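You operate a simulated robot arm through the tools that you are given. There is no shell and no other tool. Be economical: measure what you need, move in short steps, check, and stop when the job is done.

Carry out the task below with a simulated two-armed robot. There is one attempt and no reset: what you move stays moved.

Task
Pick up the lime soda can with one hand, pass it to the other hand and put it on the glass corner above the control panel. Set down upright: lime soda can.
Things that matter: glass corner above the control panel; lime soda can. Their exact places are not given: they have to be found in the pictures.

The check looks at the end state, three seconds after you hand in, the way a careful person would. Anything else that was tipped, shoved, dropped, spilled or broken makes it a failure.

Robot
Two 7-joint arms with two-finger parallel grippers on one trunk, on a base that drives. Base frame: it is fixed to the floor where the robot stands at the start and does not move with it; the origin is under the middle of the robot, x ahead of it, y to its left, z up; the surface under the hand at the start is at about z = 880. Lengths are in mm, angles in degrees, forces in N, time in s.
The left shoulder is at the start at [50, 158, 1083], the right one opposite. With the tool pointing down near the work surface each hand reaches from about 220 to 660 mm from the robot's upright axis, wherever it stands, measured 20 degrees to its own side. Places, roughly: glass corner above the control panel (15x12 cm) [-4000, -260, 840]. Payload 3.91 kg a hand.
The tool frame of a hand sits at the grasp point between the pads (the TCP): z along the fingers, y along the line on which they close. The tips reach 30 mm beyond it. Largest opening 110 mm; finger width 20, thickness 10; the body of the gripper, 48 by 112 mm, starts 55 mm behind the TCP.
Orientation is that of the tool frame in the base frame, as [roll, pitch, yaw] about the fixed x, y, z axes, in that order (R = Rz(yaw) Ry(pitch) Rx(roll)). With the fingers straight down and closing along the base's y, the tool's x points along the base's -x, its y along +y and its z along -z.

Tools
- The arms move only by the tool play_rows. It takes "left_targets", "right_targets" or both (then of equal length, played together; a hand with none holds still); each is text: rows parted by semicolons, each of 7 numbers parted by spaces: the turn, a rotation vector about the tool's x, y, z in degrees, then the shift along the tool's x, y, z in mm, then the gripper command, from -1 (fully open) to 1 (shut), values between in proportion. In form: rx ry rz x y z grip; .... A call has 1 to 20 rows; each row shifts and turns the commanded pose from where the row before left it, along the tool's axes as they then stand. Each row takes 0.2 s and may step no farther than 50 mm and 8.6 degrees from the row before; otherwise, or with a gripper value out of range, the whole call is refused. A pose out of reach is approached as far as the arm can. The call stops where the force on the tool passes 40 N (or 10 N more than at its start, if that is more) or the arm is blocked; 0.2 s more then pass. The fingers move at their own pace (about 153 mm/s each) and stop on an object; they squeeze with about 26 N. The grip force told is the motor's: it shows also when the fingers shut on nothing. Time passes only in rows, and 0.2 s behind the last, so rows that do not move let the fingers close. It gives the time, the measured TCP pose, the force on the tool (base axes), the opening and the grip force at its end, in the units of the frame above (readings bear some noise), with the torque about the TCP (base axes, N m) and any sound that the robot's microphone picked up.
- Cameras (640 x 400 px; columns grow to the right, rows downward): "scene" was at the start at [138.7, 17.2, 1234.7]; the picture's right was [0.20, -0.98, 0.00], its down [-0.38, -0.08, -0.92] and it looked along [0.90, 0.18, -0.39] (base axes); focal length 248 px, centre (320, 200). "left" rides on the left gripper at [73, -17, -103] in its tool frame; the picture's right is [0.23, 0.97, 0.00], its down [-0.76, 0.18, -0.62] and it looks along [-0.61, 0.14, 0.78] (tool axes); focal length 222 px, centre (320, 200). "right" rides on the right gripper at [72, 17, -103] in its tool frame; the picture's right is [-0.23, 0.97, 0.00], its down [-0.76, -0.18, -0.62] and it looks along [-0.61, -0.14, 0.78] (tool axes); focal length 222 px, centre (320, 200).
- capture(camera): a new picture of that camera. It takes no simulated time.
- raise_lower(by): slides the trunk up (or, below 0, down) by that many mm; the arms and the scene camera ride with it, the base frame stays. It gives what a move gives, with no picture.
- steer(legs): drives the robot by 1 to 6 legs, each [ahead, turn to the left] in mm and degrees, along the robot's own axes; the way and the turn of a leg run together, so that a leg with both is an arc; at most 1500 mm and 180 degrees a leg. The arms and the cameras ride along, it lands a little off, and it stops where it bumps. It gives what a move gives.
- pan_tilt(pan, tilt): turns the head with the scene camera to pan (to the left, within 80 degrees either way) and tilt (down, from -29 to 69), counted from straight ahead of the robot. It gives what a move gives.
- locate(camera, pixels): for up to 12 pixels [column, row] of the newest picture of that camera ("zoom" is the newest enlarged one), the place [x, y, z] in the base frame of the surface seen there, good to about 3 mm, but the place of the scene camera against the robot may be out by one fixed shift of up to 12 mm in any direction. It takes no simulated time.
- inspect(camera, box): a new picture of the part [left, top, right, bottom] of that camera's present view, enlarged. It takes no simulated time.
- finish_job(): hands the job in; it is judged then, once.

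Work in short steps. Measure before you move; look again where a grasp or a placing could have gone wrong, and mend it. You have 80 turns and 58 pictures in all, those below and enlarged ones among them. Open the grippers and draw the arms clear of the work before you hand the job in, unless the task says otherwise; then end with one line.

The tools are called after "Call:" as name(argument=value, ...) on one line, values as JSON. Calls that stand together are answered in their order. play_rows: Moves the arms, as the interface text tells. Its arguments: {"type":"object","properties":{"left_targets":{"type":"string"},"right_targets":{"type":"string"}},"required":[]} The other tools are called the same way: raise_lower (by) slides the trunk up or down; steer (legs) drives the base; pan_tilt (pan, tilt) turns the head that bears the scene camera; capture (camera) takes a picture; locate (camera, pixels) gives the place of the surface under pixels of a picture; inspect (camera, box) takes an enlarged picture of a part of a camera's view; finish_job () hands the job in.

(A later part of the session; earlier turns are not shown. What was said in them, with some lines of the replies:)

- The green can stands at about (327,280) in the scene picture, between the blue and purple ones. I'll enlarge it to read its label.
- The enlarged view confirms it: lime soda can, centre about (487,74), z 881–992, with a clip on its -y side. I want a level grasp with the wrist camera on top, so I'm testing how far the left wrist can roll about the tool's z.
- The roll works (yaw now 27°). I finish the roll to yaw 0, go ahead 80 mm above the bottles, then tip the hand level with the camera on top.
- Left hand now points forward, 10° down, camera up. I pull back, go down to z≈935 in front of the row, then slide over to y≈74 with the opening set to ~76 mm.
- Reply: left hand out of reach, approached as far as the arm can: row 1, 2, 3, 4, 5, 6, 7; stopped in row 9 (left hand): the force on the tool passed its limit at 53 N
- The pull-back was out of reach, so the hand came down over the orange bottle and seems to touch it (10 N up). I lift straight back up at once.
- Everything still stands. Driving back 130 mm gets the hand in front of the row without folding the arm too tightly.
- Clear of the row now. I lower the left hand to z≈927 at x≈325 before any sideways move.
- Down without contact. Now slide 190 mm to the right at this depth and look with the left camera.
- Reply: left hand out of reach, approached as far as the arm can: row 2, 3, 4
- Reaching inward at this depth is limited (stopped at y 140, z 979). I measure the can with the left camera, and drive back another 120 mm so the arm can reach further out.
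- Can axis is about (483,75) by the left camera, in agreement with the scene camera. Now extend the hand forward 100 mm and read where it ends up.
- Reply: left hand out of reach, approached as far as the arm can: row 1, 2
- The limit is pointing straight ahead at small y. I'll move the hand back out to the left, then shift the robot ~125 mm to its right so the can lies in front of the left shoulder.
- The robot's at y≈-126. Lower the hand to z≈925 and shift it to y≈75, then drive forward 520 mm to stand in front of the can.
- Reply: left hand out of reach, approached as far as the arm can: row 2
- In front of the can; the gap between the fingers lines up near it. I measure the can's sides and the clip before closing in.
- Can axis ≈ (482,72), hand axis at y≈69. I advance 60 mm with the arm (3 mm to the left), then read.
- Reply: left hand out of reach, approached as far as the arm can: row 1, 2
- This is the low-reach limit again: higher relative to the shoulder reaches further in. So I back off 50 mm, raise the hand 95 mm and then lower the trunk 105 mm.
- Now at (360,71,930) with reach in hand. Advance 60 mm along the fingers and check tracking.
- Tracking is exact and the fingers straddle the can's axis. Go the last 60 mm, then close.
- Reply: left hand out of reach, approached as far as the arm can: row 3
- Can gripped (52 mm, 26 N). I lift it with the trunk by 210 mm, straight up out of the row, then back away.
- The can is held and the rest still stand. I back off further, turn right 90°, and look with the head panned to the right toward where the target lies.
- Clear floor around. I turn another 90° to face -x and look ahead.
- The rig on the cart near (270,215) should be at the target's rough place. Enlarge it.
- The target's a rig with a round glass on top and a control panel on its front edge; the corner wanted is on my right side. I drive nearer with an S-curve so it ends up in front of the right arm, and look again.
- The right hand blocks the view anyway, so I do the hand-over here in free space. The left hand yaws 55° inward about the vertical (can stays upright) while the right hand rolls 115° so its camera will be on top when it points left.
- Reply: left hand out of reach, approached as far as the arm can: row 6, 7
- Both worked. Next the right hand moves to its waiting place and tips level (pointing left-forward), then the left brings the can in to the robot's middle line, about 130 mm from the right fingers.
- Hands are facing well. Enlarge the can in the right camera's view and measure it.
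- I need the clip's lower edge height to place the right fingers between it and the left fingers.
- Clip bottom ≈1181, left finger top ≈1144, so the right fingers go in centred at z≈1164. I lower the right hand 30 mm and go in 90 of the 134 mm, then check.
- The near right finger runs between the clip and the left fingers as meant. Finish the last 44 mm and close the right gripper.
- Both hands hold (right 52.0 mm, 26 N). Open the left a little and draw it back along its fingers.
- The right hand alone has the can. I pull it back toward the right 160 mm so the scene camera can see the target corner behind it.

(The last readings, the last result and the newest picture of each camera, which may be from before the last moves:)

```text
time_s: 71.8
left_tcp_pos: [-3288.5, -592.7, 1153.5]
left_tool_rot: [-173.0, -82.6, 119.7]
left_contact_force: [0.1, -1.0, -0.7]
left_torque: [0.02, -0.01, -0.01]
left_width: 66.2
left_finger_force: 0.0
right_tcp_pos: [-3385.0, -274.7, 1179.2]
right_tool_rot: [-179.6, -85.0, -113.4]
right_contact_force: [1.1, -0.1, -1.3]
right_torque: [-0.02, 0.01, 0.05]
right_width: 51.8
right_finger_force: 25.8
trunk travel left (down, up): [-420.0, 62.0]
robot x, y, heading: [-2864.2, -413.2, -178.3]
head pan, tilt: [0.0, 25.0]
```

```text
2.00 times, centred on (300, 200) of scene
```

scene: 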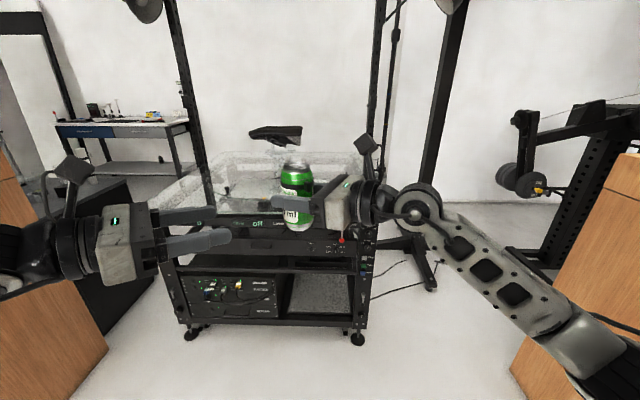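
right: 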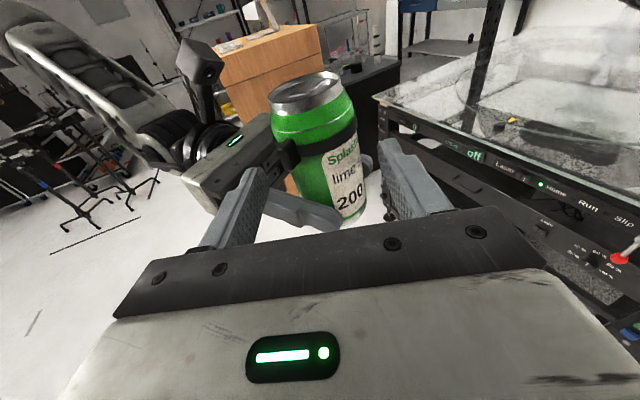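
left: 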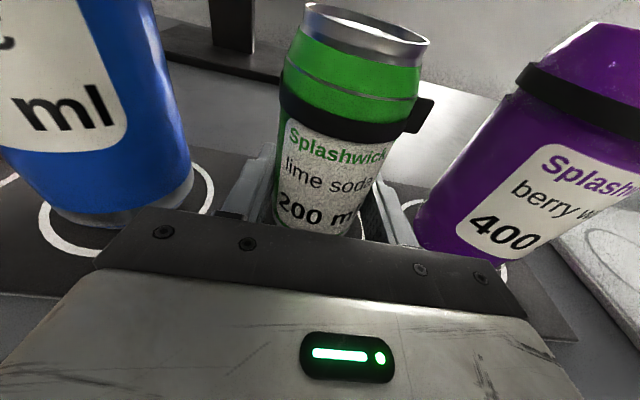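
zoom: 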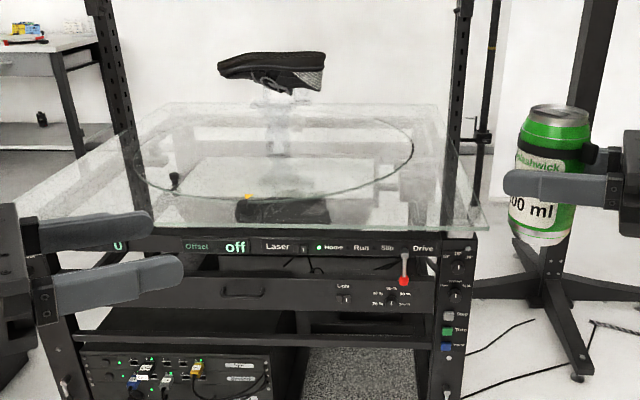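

Now the square glass plate is clear: its front-right corner is at about zoom (487,228), the turntable's circle at left of it. Measure the corner, edges and circle.

Call:
locate(camera="zoom", pixels=[[485, 228], [480, 224], [440, 222], [445, 205], [465, 215], [420, 215], [412, 160], [380, 180], [440, 150], [460, 190], [400, 200], [350, 225]])

```text
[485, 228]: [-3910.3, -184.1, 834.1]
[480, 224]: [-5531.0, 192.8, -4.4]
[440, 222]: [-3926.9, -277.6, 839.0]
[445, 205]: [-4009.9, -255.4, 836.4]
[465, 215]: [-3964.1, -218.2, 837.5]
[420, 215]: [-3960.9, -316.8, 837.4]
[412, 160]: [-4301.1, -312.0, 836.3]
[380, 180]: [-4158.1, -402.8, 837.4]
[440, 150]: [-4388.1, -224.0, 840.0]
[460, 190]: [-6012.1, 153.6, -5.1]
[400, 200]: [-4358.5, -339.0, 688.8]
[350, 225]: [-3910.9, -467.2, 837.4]
```

Glass surface z≈838, target spot (-4000,-260). I check where the right-hand post stands and get the glass's edges better.

Call:
locate(camera="zoom", pixels=[[457, 40], [460, 100], [463, 150], [452, 150], [470, 180], [475, 205], [487, 232], [482, 234], [450, 231], [405, 262], [404, 281], [467, 150]])

Call:
inspect(camera="scene", box=[320, 150, 420, 250])

```text
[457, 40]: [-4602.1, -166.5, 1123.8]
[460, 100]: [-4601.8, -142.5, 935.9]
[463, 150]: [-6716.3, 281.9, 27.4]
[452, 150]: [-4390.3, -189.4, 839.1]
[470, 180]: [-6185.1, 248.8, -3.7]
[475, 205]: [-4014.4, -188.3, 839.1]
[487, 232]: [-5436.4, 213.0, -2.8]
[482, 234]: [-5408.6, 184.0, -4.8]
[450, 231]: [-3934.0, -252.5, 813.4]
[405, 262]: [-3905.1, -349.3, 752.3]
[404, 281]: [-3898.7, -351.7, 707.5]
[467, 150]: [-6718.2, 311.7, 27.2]
```

```text
4.00 times, centred on (370, 200) of scene
```

zoom: 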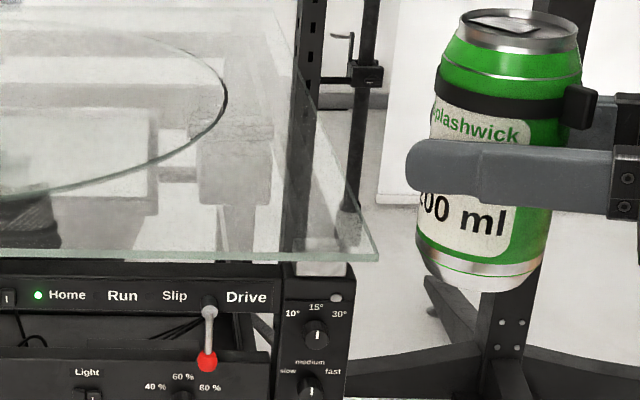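

The post stands far back (x -4600), so the spot (-4000,-260) is free. I reach the right hand 80 mm farther ahead (away from the base), raise the left hand 180 mm so it clears the glass later, and then read.

Call:
play_rows(left_targets="0 0 0 45 0 0 -0.2;0 0 0 45 0 0 -0.2;0 0 0 45 0 0 -0.2;0 0 0 45 0 0 -0.2;0 0 0 0 0 0 -0.2", right_targets="0 0 0 0.7 18.4 7.8 0.5;0 0 0 0.7 18.4 7.8 0.5;0 0 0 0.7 18.4 7.8 0.5;0 0 0 0.7 18.4 7.8 0.5;0 0 0 0 0 0 0.5")

```text
time_s: 73.0
left_tcp_pos: [-3302.3, -574.3, 1331.0]
left_tool_rot: [-173.0, -82.7, 119.7]
left_contact_force: [0.1, 1.1, -0.2]
left_torque: [0.0, 0.01, -0.02]
left_width: 66.0
left_finger_force: 0.1
right_tcp_pos: [-3463.8, -273.2, 1178.5]
right_tool_rot: [-179.7, -85.0, -113.1]
right_contact_force: [0.2, 0.5, -2.4]
right_torque: [0.02, -0.03, 0.02]
right_width: 51.9
right_finger_force: 26.1
trunk travel left (down, up): [-420.0, 62.0]
robot x, y, heading: [-2868.5, -415.6, -178.4]
head pan, tilt: [0.0, 25.0]
```

Reached. Straighten the heading and drive 490 mm ahead, then check.

Call:
steer(legs=[[0, -1.6], [490, 0]])

Call:
pan_tilt(pan=-15, tilt=38)

Call:
capture(camera="scene")

Call:
capture(camera="right")

```text
time_s: 76.3
left_tcp_pos: [-3808.9, -561.2, 1330.3]
left_tool_rot: [-173.0, -82.6, 117.9]
left_contact_force: [0.2, 0.4, 0.3]
left_torque: [-0.01, 0.0, 0.02]
left_width: 66.0
left_finger_force: 0.1
right_tcp_pos: [-3960.7, -255.3, 1177.7]
right_tool_rot: [-179.3, -85.0, -115.6]
right_contact_force: [0.0, 0.3, -2.1]
right_torque: [0.0, -0.02, 0.02]
right_width: 52.0
right_finger_force: 26.9
trunk travel left (down, up): [-420.0, 62.0]
robot x, y, heading: [-3366.0, -410.1, 180.0]
head pan, tilt: [0.0, 25.0]
```

```text
time_s: 77.0
left_tcp_pos: [-3809.4, -560.9, 1330.5]
left_tool_rot: [-173.0, -82.6, 117.6]
left_contact_force: [-0.1, -0.8, -1.2]
left_torque: [-0.02, 0.0, 0.02]
left_width: 66.1
left_finger_force: 0.0
right_tcp_pos: [-3960.5, -254.7, 1177.9]
right_tool_rot: [-179.4, -85.0, -115.4]
right_contact_force: [0.1, -0.4, -1.7]
right_torque: [0.03, -0.03, 0.0]
right_width: 52.0
right_finger_force: 25.7
trunk travel left (down, up): [-420.0, 62.0]
robot x, y, heading: [-3368.5, -412.2, 179.9]
head pan, tilt: [-15.0, 38.0]
```

```text
31 pictures are left
```

scene: 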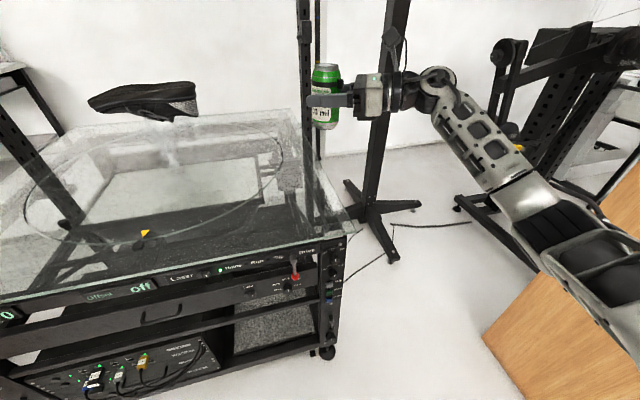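

```text
30 pictures are left
```

right: 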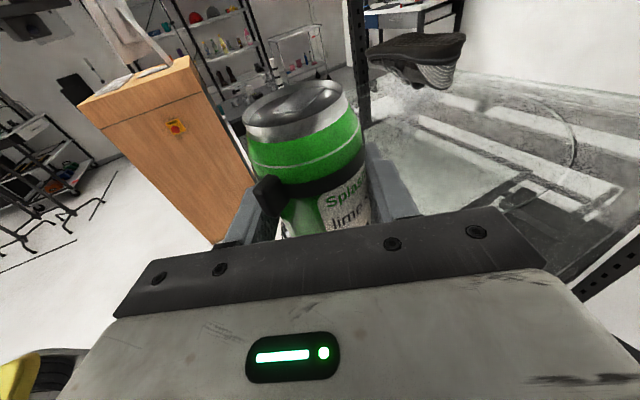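

The can hovers right of the corner in view because it's still high. I measure the glass around the corner from here.

Call:
locate(camera="scene", pixels=[[357, 232], [345, 233], [320, 235], [330, 220], [300, 215], [318, 190], [340, 222], [285, 238], [300, 190], [322, 97], [324, 125]])

Call:
inspect(camera="scene", box=[240, 130, 380, 290])

```text
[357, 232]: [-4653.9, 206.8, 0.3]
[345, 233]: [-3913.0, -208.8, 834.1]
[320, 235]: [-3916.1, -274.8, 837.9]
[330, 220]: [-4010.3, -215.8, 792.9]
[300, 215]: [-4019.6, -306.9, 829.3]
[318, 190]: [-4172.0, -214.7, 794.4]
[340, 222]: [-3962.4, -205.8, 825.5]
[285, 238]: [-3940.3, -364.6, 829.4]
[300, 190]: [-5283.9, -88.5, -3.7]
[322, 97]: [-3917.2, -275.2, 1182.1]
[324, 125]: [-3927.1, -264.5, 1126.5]
```

```text
2.50 times, centred on (310, 210) of scene
```

zoom: 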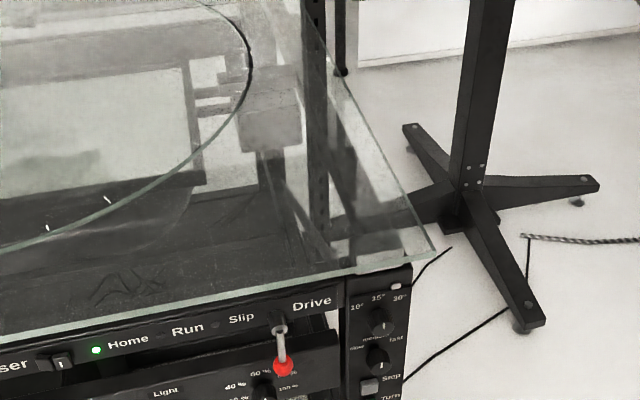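

Glass top ≈ z 838, front edge x≈-3910, right edge y≈-180. Move the can 40 mm forward to (-4000,-260), then lower the trunk 225 mm to hover about 45 mm above the glass.

Call:
play_rows(right_targets="0 0 0 1 17 10.9 0.5;0 0 0 1 17 10.9 0.5;0 0 0 0 0 0 0.5")

Call:
raise_lower(by=-225)

Call:
capture(camera="scene")

Call:
capture(camera="right")

```text
time_s: 77.8
left_tcp_pos: [-3807.7, -560.6, 1330.5]
left_tool_rot: [-172.8, -82.7, 117.7]
left_contact_force: [0.3, 0.6, -1.1]
left_torque: [0.01, -0.02, 0.04]
left_width: 65.7
left_finger_force: 0.1
right_tcp_pos: [-4000.3, -262.1, 1178.3]
right_tool_rot: [-179.5, -85.0, -115.3]
right_contact_force: [0.5, -0.5, -2.6]
right_torque: [0.03, -0.01, 0.0]
right_width: 51.7
right_finger_force: 25.8
trunk travel left (down, up): [-420.0, 62.0]
robot x, y, heading: [-3365.2, -413.5, 179.8]
head pan, tilt: [-15.0, 38.0]
```

```text
time_s: 80.2
left_tcp_pos: [-3808.8, -560.0, 1106.2]
left_tool_rot: [-172.8, -82.6, 117.8]
left_contact_force: [0.0, -1.5, -0.2]
left_torque: [0.01, 0.0, 0.0]
left_width: 66.2
left_finger_force: 0.0
right_tcp_pos: [-4001.2, -260.9, 953.1]
right_tool_rot: [-179.6, -85.1, -115.4]
right_contact_force: [0.0, 0.2, -1.3]
right_torque: [0.02, -0.01, 0.01]
right_width: 52.1
right_finger_force: 26.0
trunk travel left (down, up): [-195.0, 287.0]
robot x, y, heading: [-3370.7, -413.2, 179.9]
head pan, tilt: [-15.0, 38.0]
```

```text
28 pictures are left
```

scene: 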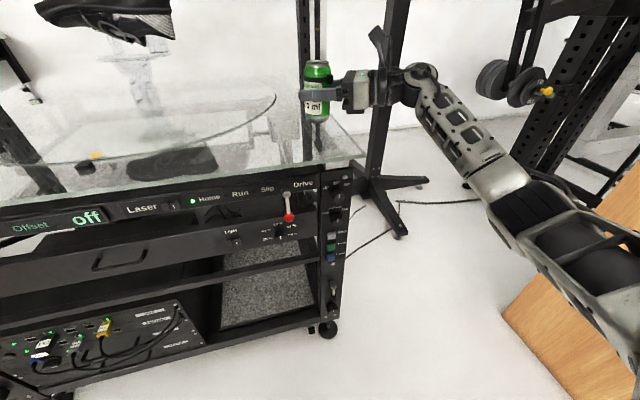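

```text
27 pictures are left
```

right: 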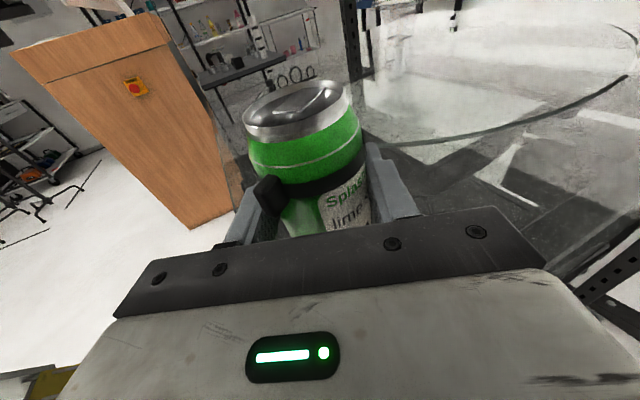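

Can is over the corner outside the circle. Lower another 38 mm and look closely at the gap before touching.

Call:
raise_lower(by=-38)

Call:
inspect(camera="scene", box=[250, 30, 410, 200])

```text
time_s: 81.0
left_tcp_pos: [-3809.2, -561.1, 1068.6]
left_tool_rot: [-172.9, -82.8, 117.7]
left_contact_force: [-0.4, 0.1, -0.8]
left_torque: [-0.03, -0.01, 0.03]
left_width: 66.0
left_finger_force: 0.1
right_tcp_pos: [-4000.2, -261.4, 914.9]
right_tool_rot: [-179.6, -84.9, -115.3]
right_contact_force: [-0.4, 1.0, -2.4]
right_torque: [0.01, -0.01, 0.02]
right_width: 52.0
right_finger_force: 26.1
trunk travel left (down, up): [-157.0, 325.0]
robot x, y, heading: [-3371.3, -416.0, 179.8]
head pan, tilt: [-15.0, 38.0]
```

```text
2.35 times, centred on (330, 115) of scene
```

zoom: 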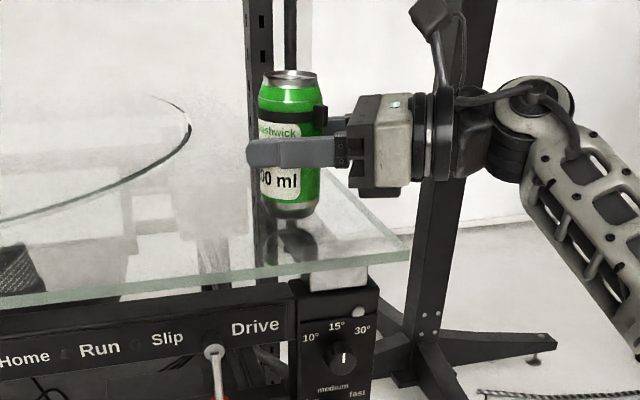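

A gap of roughly 10 mm remains (reflection right below the can). Descend with the arm in 2.5 mm steps, watching the force.

Call:
play_rows(right_targets="0 0 0 -2.5 0 0.2 0.5;0 0 0 -2.5 0 0.2 0.5;0 0 0 -2.5 0 0.2 0.5;0 0 0 0 0 0 0.5")

```text
time_s: 82.0
left_tcp_pos: [-3809.3, -559.7, 1068.2]
left_tool_rot: [-172.9, -82.7, 117.9]
left_contact_force: [-0.5, 0.5, -0.3]
left_torque: [0.01, 0.04, -0.06]
left_width: 66.1
left_finger_force: 0.1
right_tcp_pos: [-4001.9, -259.8, 907.1]
right_tool_rot: [-179.7, -85.0, -115.3]
right_contact_force: [0.3, 0.4, -2.1]
right_torque: [-0.02, -0.01, 0.01]
right_width: 51.8
right_finger_force: 25.7
trunk travel left (down, up): [-157.0, 325.0]
robot x, y, heading: [-3367.5, -412.3, 179.9]
head pan, tilt: [-15.0, 38.0]
```

No contact yet (force still just the can's weight). Continue in 1.5 mm steps.

Call:
play_rows(right_targets="0 0 0 -1.5 0 0.1 0.5;0 0 0 -1.5 0 0.1 0.5;0 0 0 0 0 0 0.5")

```text
time_s: 82.8
left_tcp_pos: [-3808.7, -560.6, 1067.3]
left_tool_rot: [-172.9, -82.6, 117.7]
left_contact_force: [-1.0, 1.1, 0.0]
left_torque: [0.02, -0.02, 0.0]
left_width: 66.1
left_finger_force: 0.0
right_tcp_pos: [-4001.0, -259.2, 902.6]
right_tool_rot: [-179.5, -84.9, -115.4]
right_contact_force: [0.5, 0.6, -1.7]
right_torque: [0.01, -0.01, -0.03]
right_width: 51.8
right_finger_force: 25.6
trunk travel left (down, up): [-157.0, 325.0]
robot x, y, heading: [-3370.0, -412.0, 180.1]
head pan, tilt: [-15.0, 38.0]
```

Call:
play_rows(right_targets="0 0 0 -1.2 0 0.1 0.5;0 0 0 0 0 0 0.5")

Call:
inspect(camera="scene", box=[290, 90, 350, 140])

```text
time_s: 83.5
left_tcp_pos: [-3807.5, -560.5, 1067.9]
left_tool_rot: [-172.8, -82.7, 117.6]
left_contact_force: [0.3, -0.2, 0.0]
left_torque: [0.02, -0.01, 0.0]
left_width: 66.0
left_finger_force: 0.0
right_tcp_pos: [-4001.9, -260.0, 901.9]
right_tool_rot: [-179.9, -85.1, -115.0]
right_contact_force: [0.5, -0.4, 1.7]
right_torque: [-0.01, -0.08, 0.01]
right_width: 52.0
right_finger_force: 25.9
trunk travel left (down, up): [-157.0, 325.0]
robot x, y, heading: [-3367.1, -415.6, 180.0]
head pan, tilt: [-15.0, 38.0]
```

```text
8.00 times, centred on (320, 115) of scene
```

zoom: 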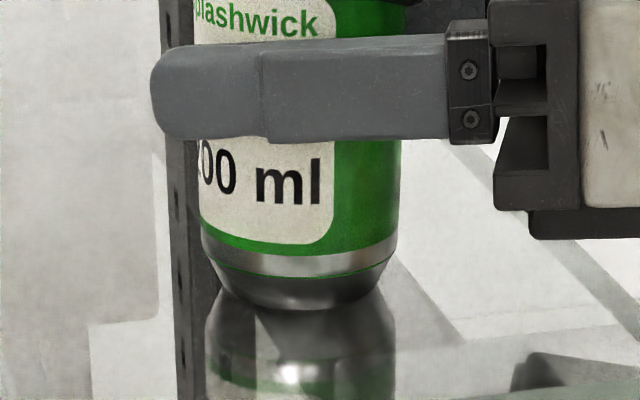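

Contact: the force switched from -2 to +1.7 N and the can touches its reflection. Release gently and draw the right hand back along its fingers.

Call:
play_rows(right_targets="0 0 0 0 0 0 0.02;0 0 0 0 0 0 -0.1;0 0 0 0 0 0 -0.38;0 0 0 0 0 0 -0.38;0 0 0 1 0 -10 -0.38;0 0 0 1 0 -20 -0.38;0 0 0 1 0 -30 -0.38;0 0 0 1 0 -30 -0.38;0 0 0 1 0 -30 -0.38")

Call:
capture(camera="scene")

Call:
capture(camera="right")

```text
time_s: 85.5
left_tcp_pos: [-3808.0, -561.4, 1066.9]
left_tool_rot: [-172.9, -82.7, 117.8]
left_contact_force: [0.3, 0.0, -0.3]
left_torque: [0.04, -0.03, -0.03]
left_width: 66.1
left_finger_force: 0.0
right_tcp_pos: [-3949.5, -151.0, 920.3]
right_tool_rot: [-179.5, -85.0, -115.3]
right_contact_force: [0.0, -0.3, -0.3]
right_torque: [-0.02, 0.01, 0.0]
right_width: 75.6
right_finger_force: 0.0
trunk travel left (down, up): [-157.0, 325.0]
robot x, y, heading: [-3365.9, -414.2, 179.8]
head pan, tilt: [-15.0, 38.0]
```

```text
24 pictures are left
```

scene: 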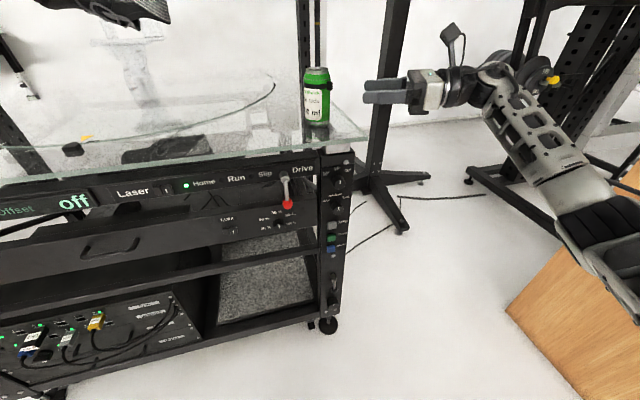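

```text
23 pictures are left
```

right: 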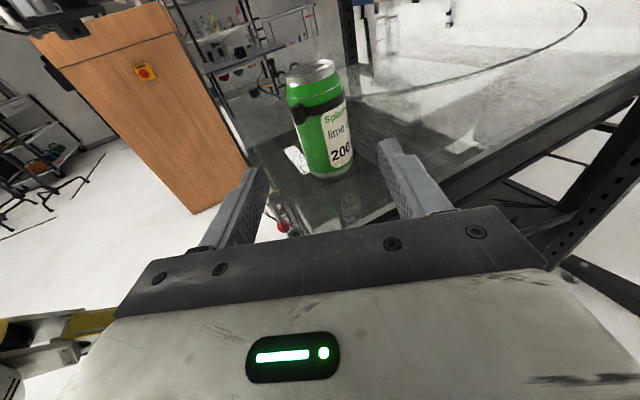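

The can stands upright on the corner and the right hand is off the glass. Open both grippers and back the robot away.

Call:
play_rows(left_targets="0 0 0 0 0 0 -1;0 0 0 0 0 0 -1", right_targets="0 0 0 10 0 -20 -1;0 0 0 10 0 -20 -1")

Call:
steer(legs=[[-350, 0]])

Call:
capture(camera="scene")

Call:
inspect(camera="scene", box=[200, 20, 400, 160])

```text
time_s: 86.0
left_tcp_pos: [-3808.6, -561.2, 1067.6]
left_tool_rot: [-172.8, -82.7, 117.7]
left_contact_force: [-0.2, 0.7, -0.4]
left_torque: [0.02, -0.04, 0.03]
left_width: 110.1
left_finger_force: 0.1
right_tcp_pos: [-3935.4, -116.8, 941.3]
right_tool_rot: [-180.0, -84.9, -114.8]
right_contact_force: [0.7, -1.0, 0.3]
right_torque: [-0.01, 0.02, 0.01]
right_width: 110.1
right_finger_force: 0.1
trunk travel left (down, up): [-157.0, 325.0]
robot x, y, heading: [-3368.1, -414.0, 180.0]
head pan, tilt: [-15.0, 38.0]
```

```text
time_s: 88.4
left_tcp_pos: [-3446.8, -562.5, 1066.8]
left_tool_rot: [-172.9, -82.7, 118.0]
left_contact_force: [-0.2, -0.2, 0.4]
left_torque: [0.01, -0.04, -0.02]
left_width: 109.8
left_finger_force: 0.1
right_tcp_pos: [-3574.3, -118.6, 940.7]
right_tool_rot: [-179.6, -84.9, -114.9]
right_contact_force: [0.1, 0.4, -0.7]
right_torque: [-0.01, 0.01, -0.02]
right_width: 110.2
right_finger_force: 0.1
trunk travel left (down, up): [-157.0, 325.0]
robot x, y, heading: [-3001.9, -415.8, -179.9]
head pan, tilt: [-15.0, 38.0]
```

```text
22 pictures are left
```

scene: 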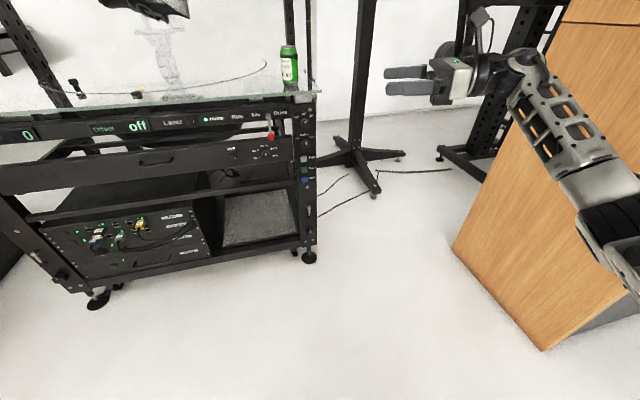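

```text
2.86 times, centred on (300, 90) of scene
```

zoom: 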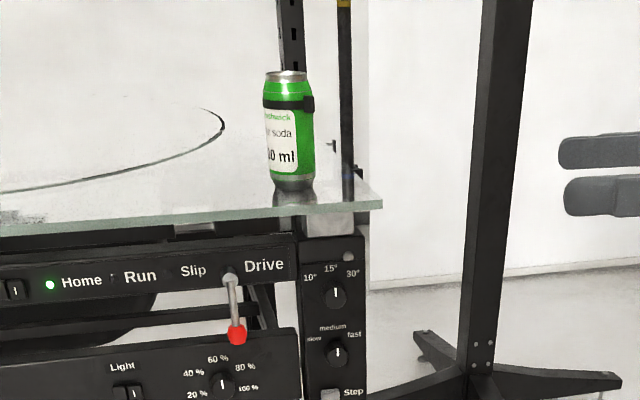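

The can stands upright on the glass corner, both grippers are open and clear. Hand in.

Call:
finish_job()

```text
The job is handed in.
```

The lime soda can went from the left hand to the right and now stands upright on the glass corner above the control panel. Early on, the left hand touched the orange bottle; all the other drinks were still standing when I last saw them.
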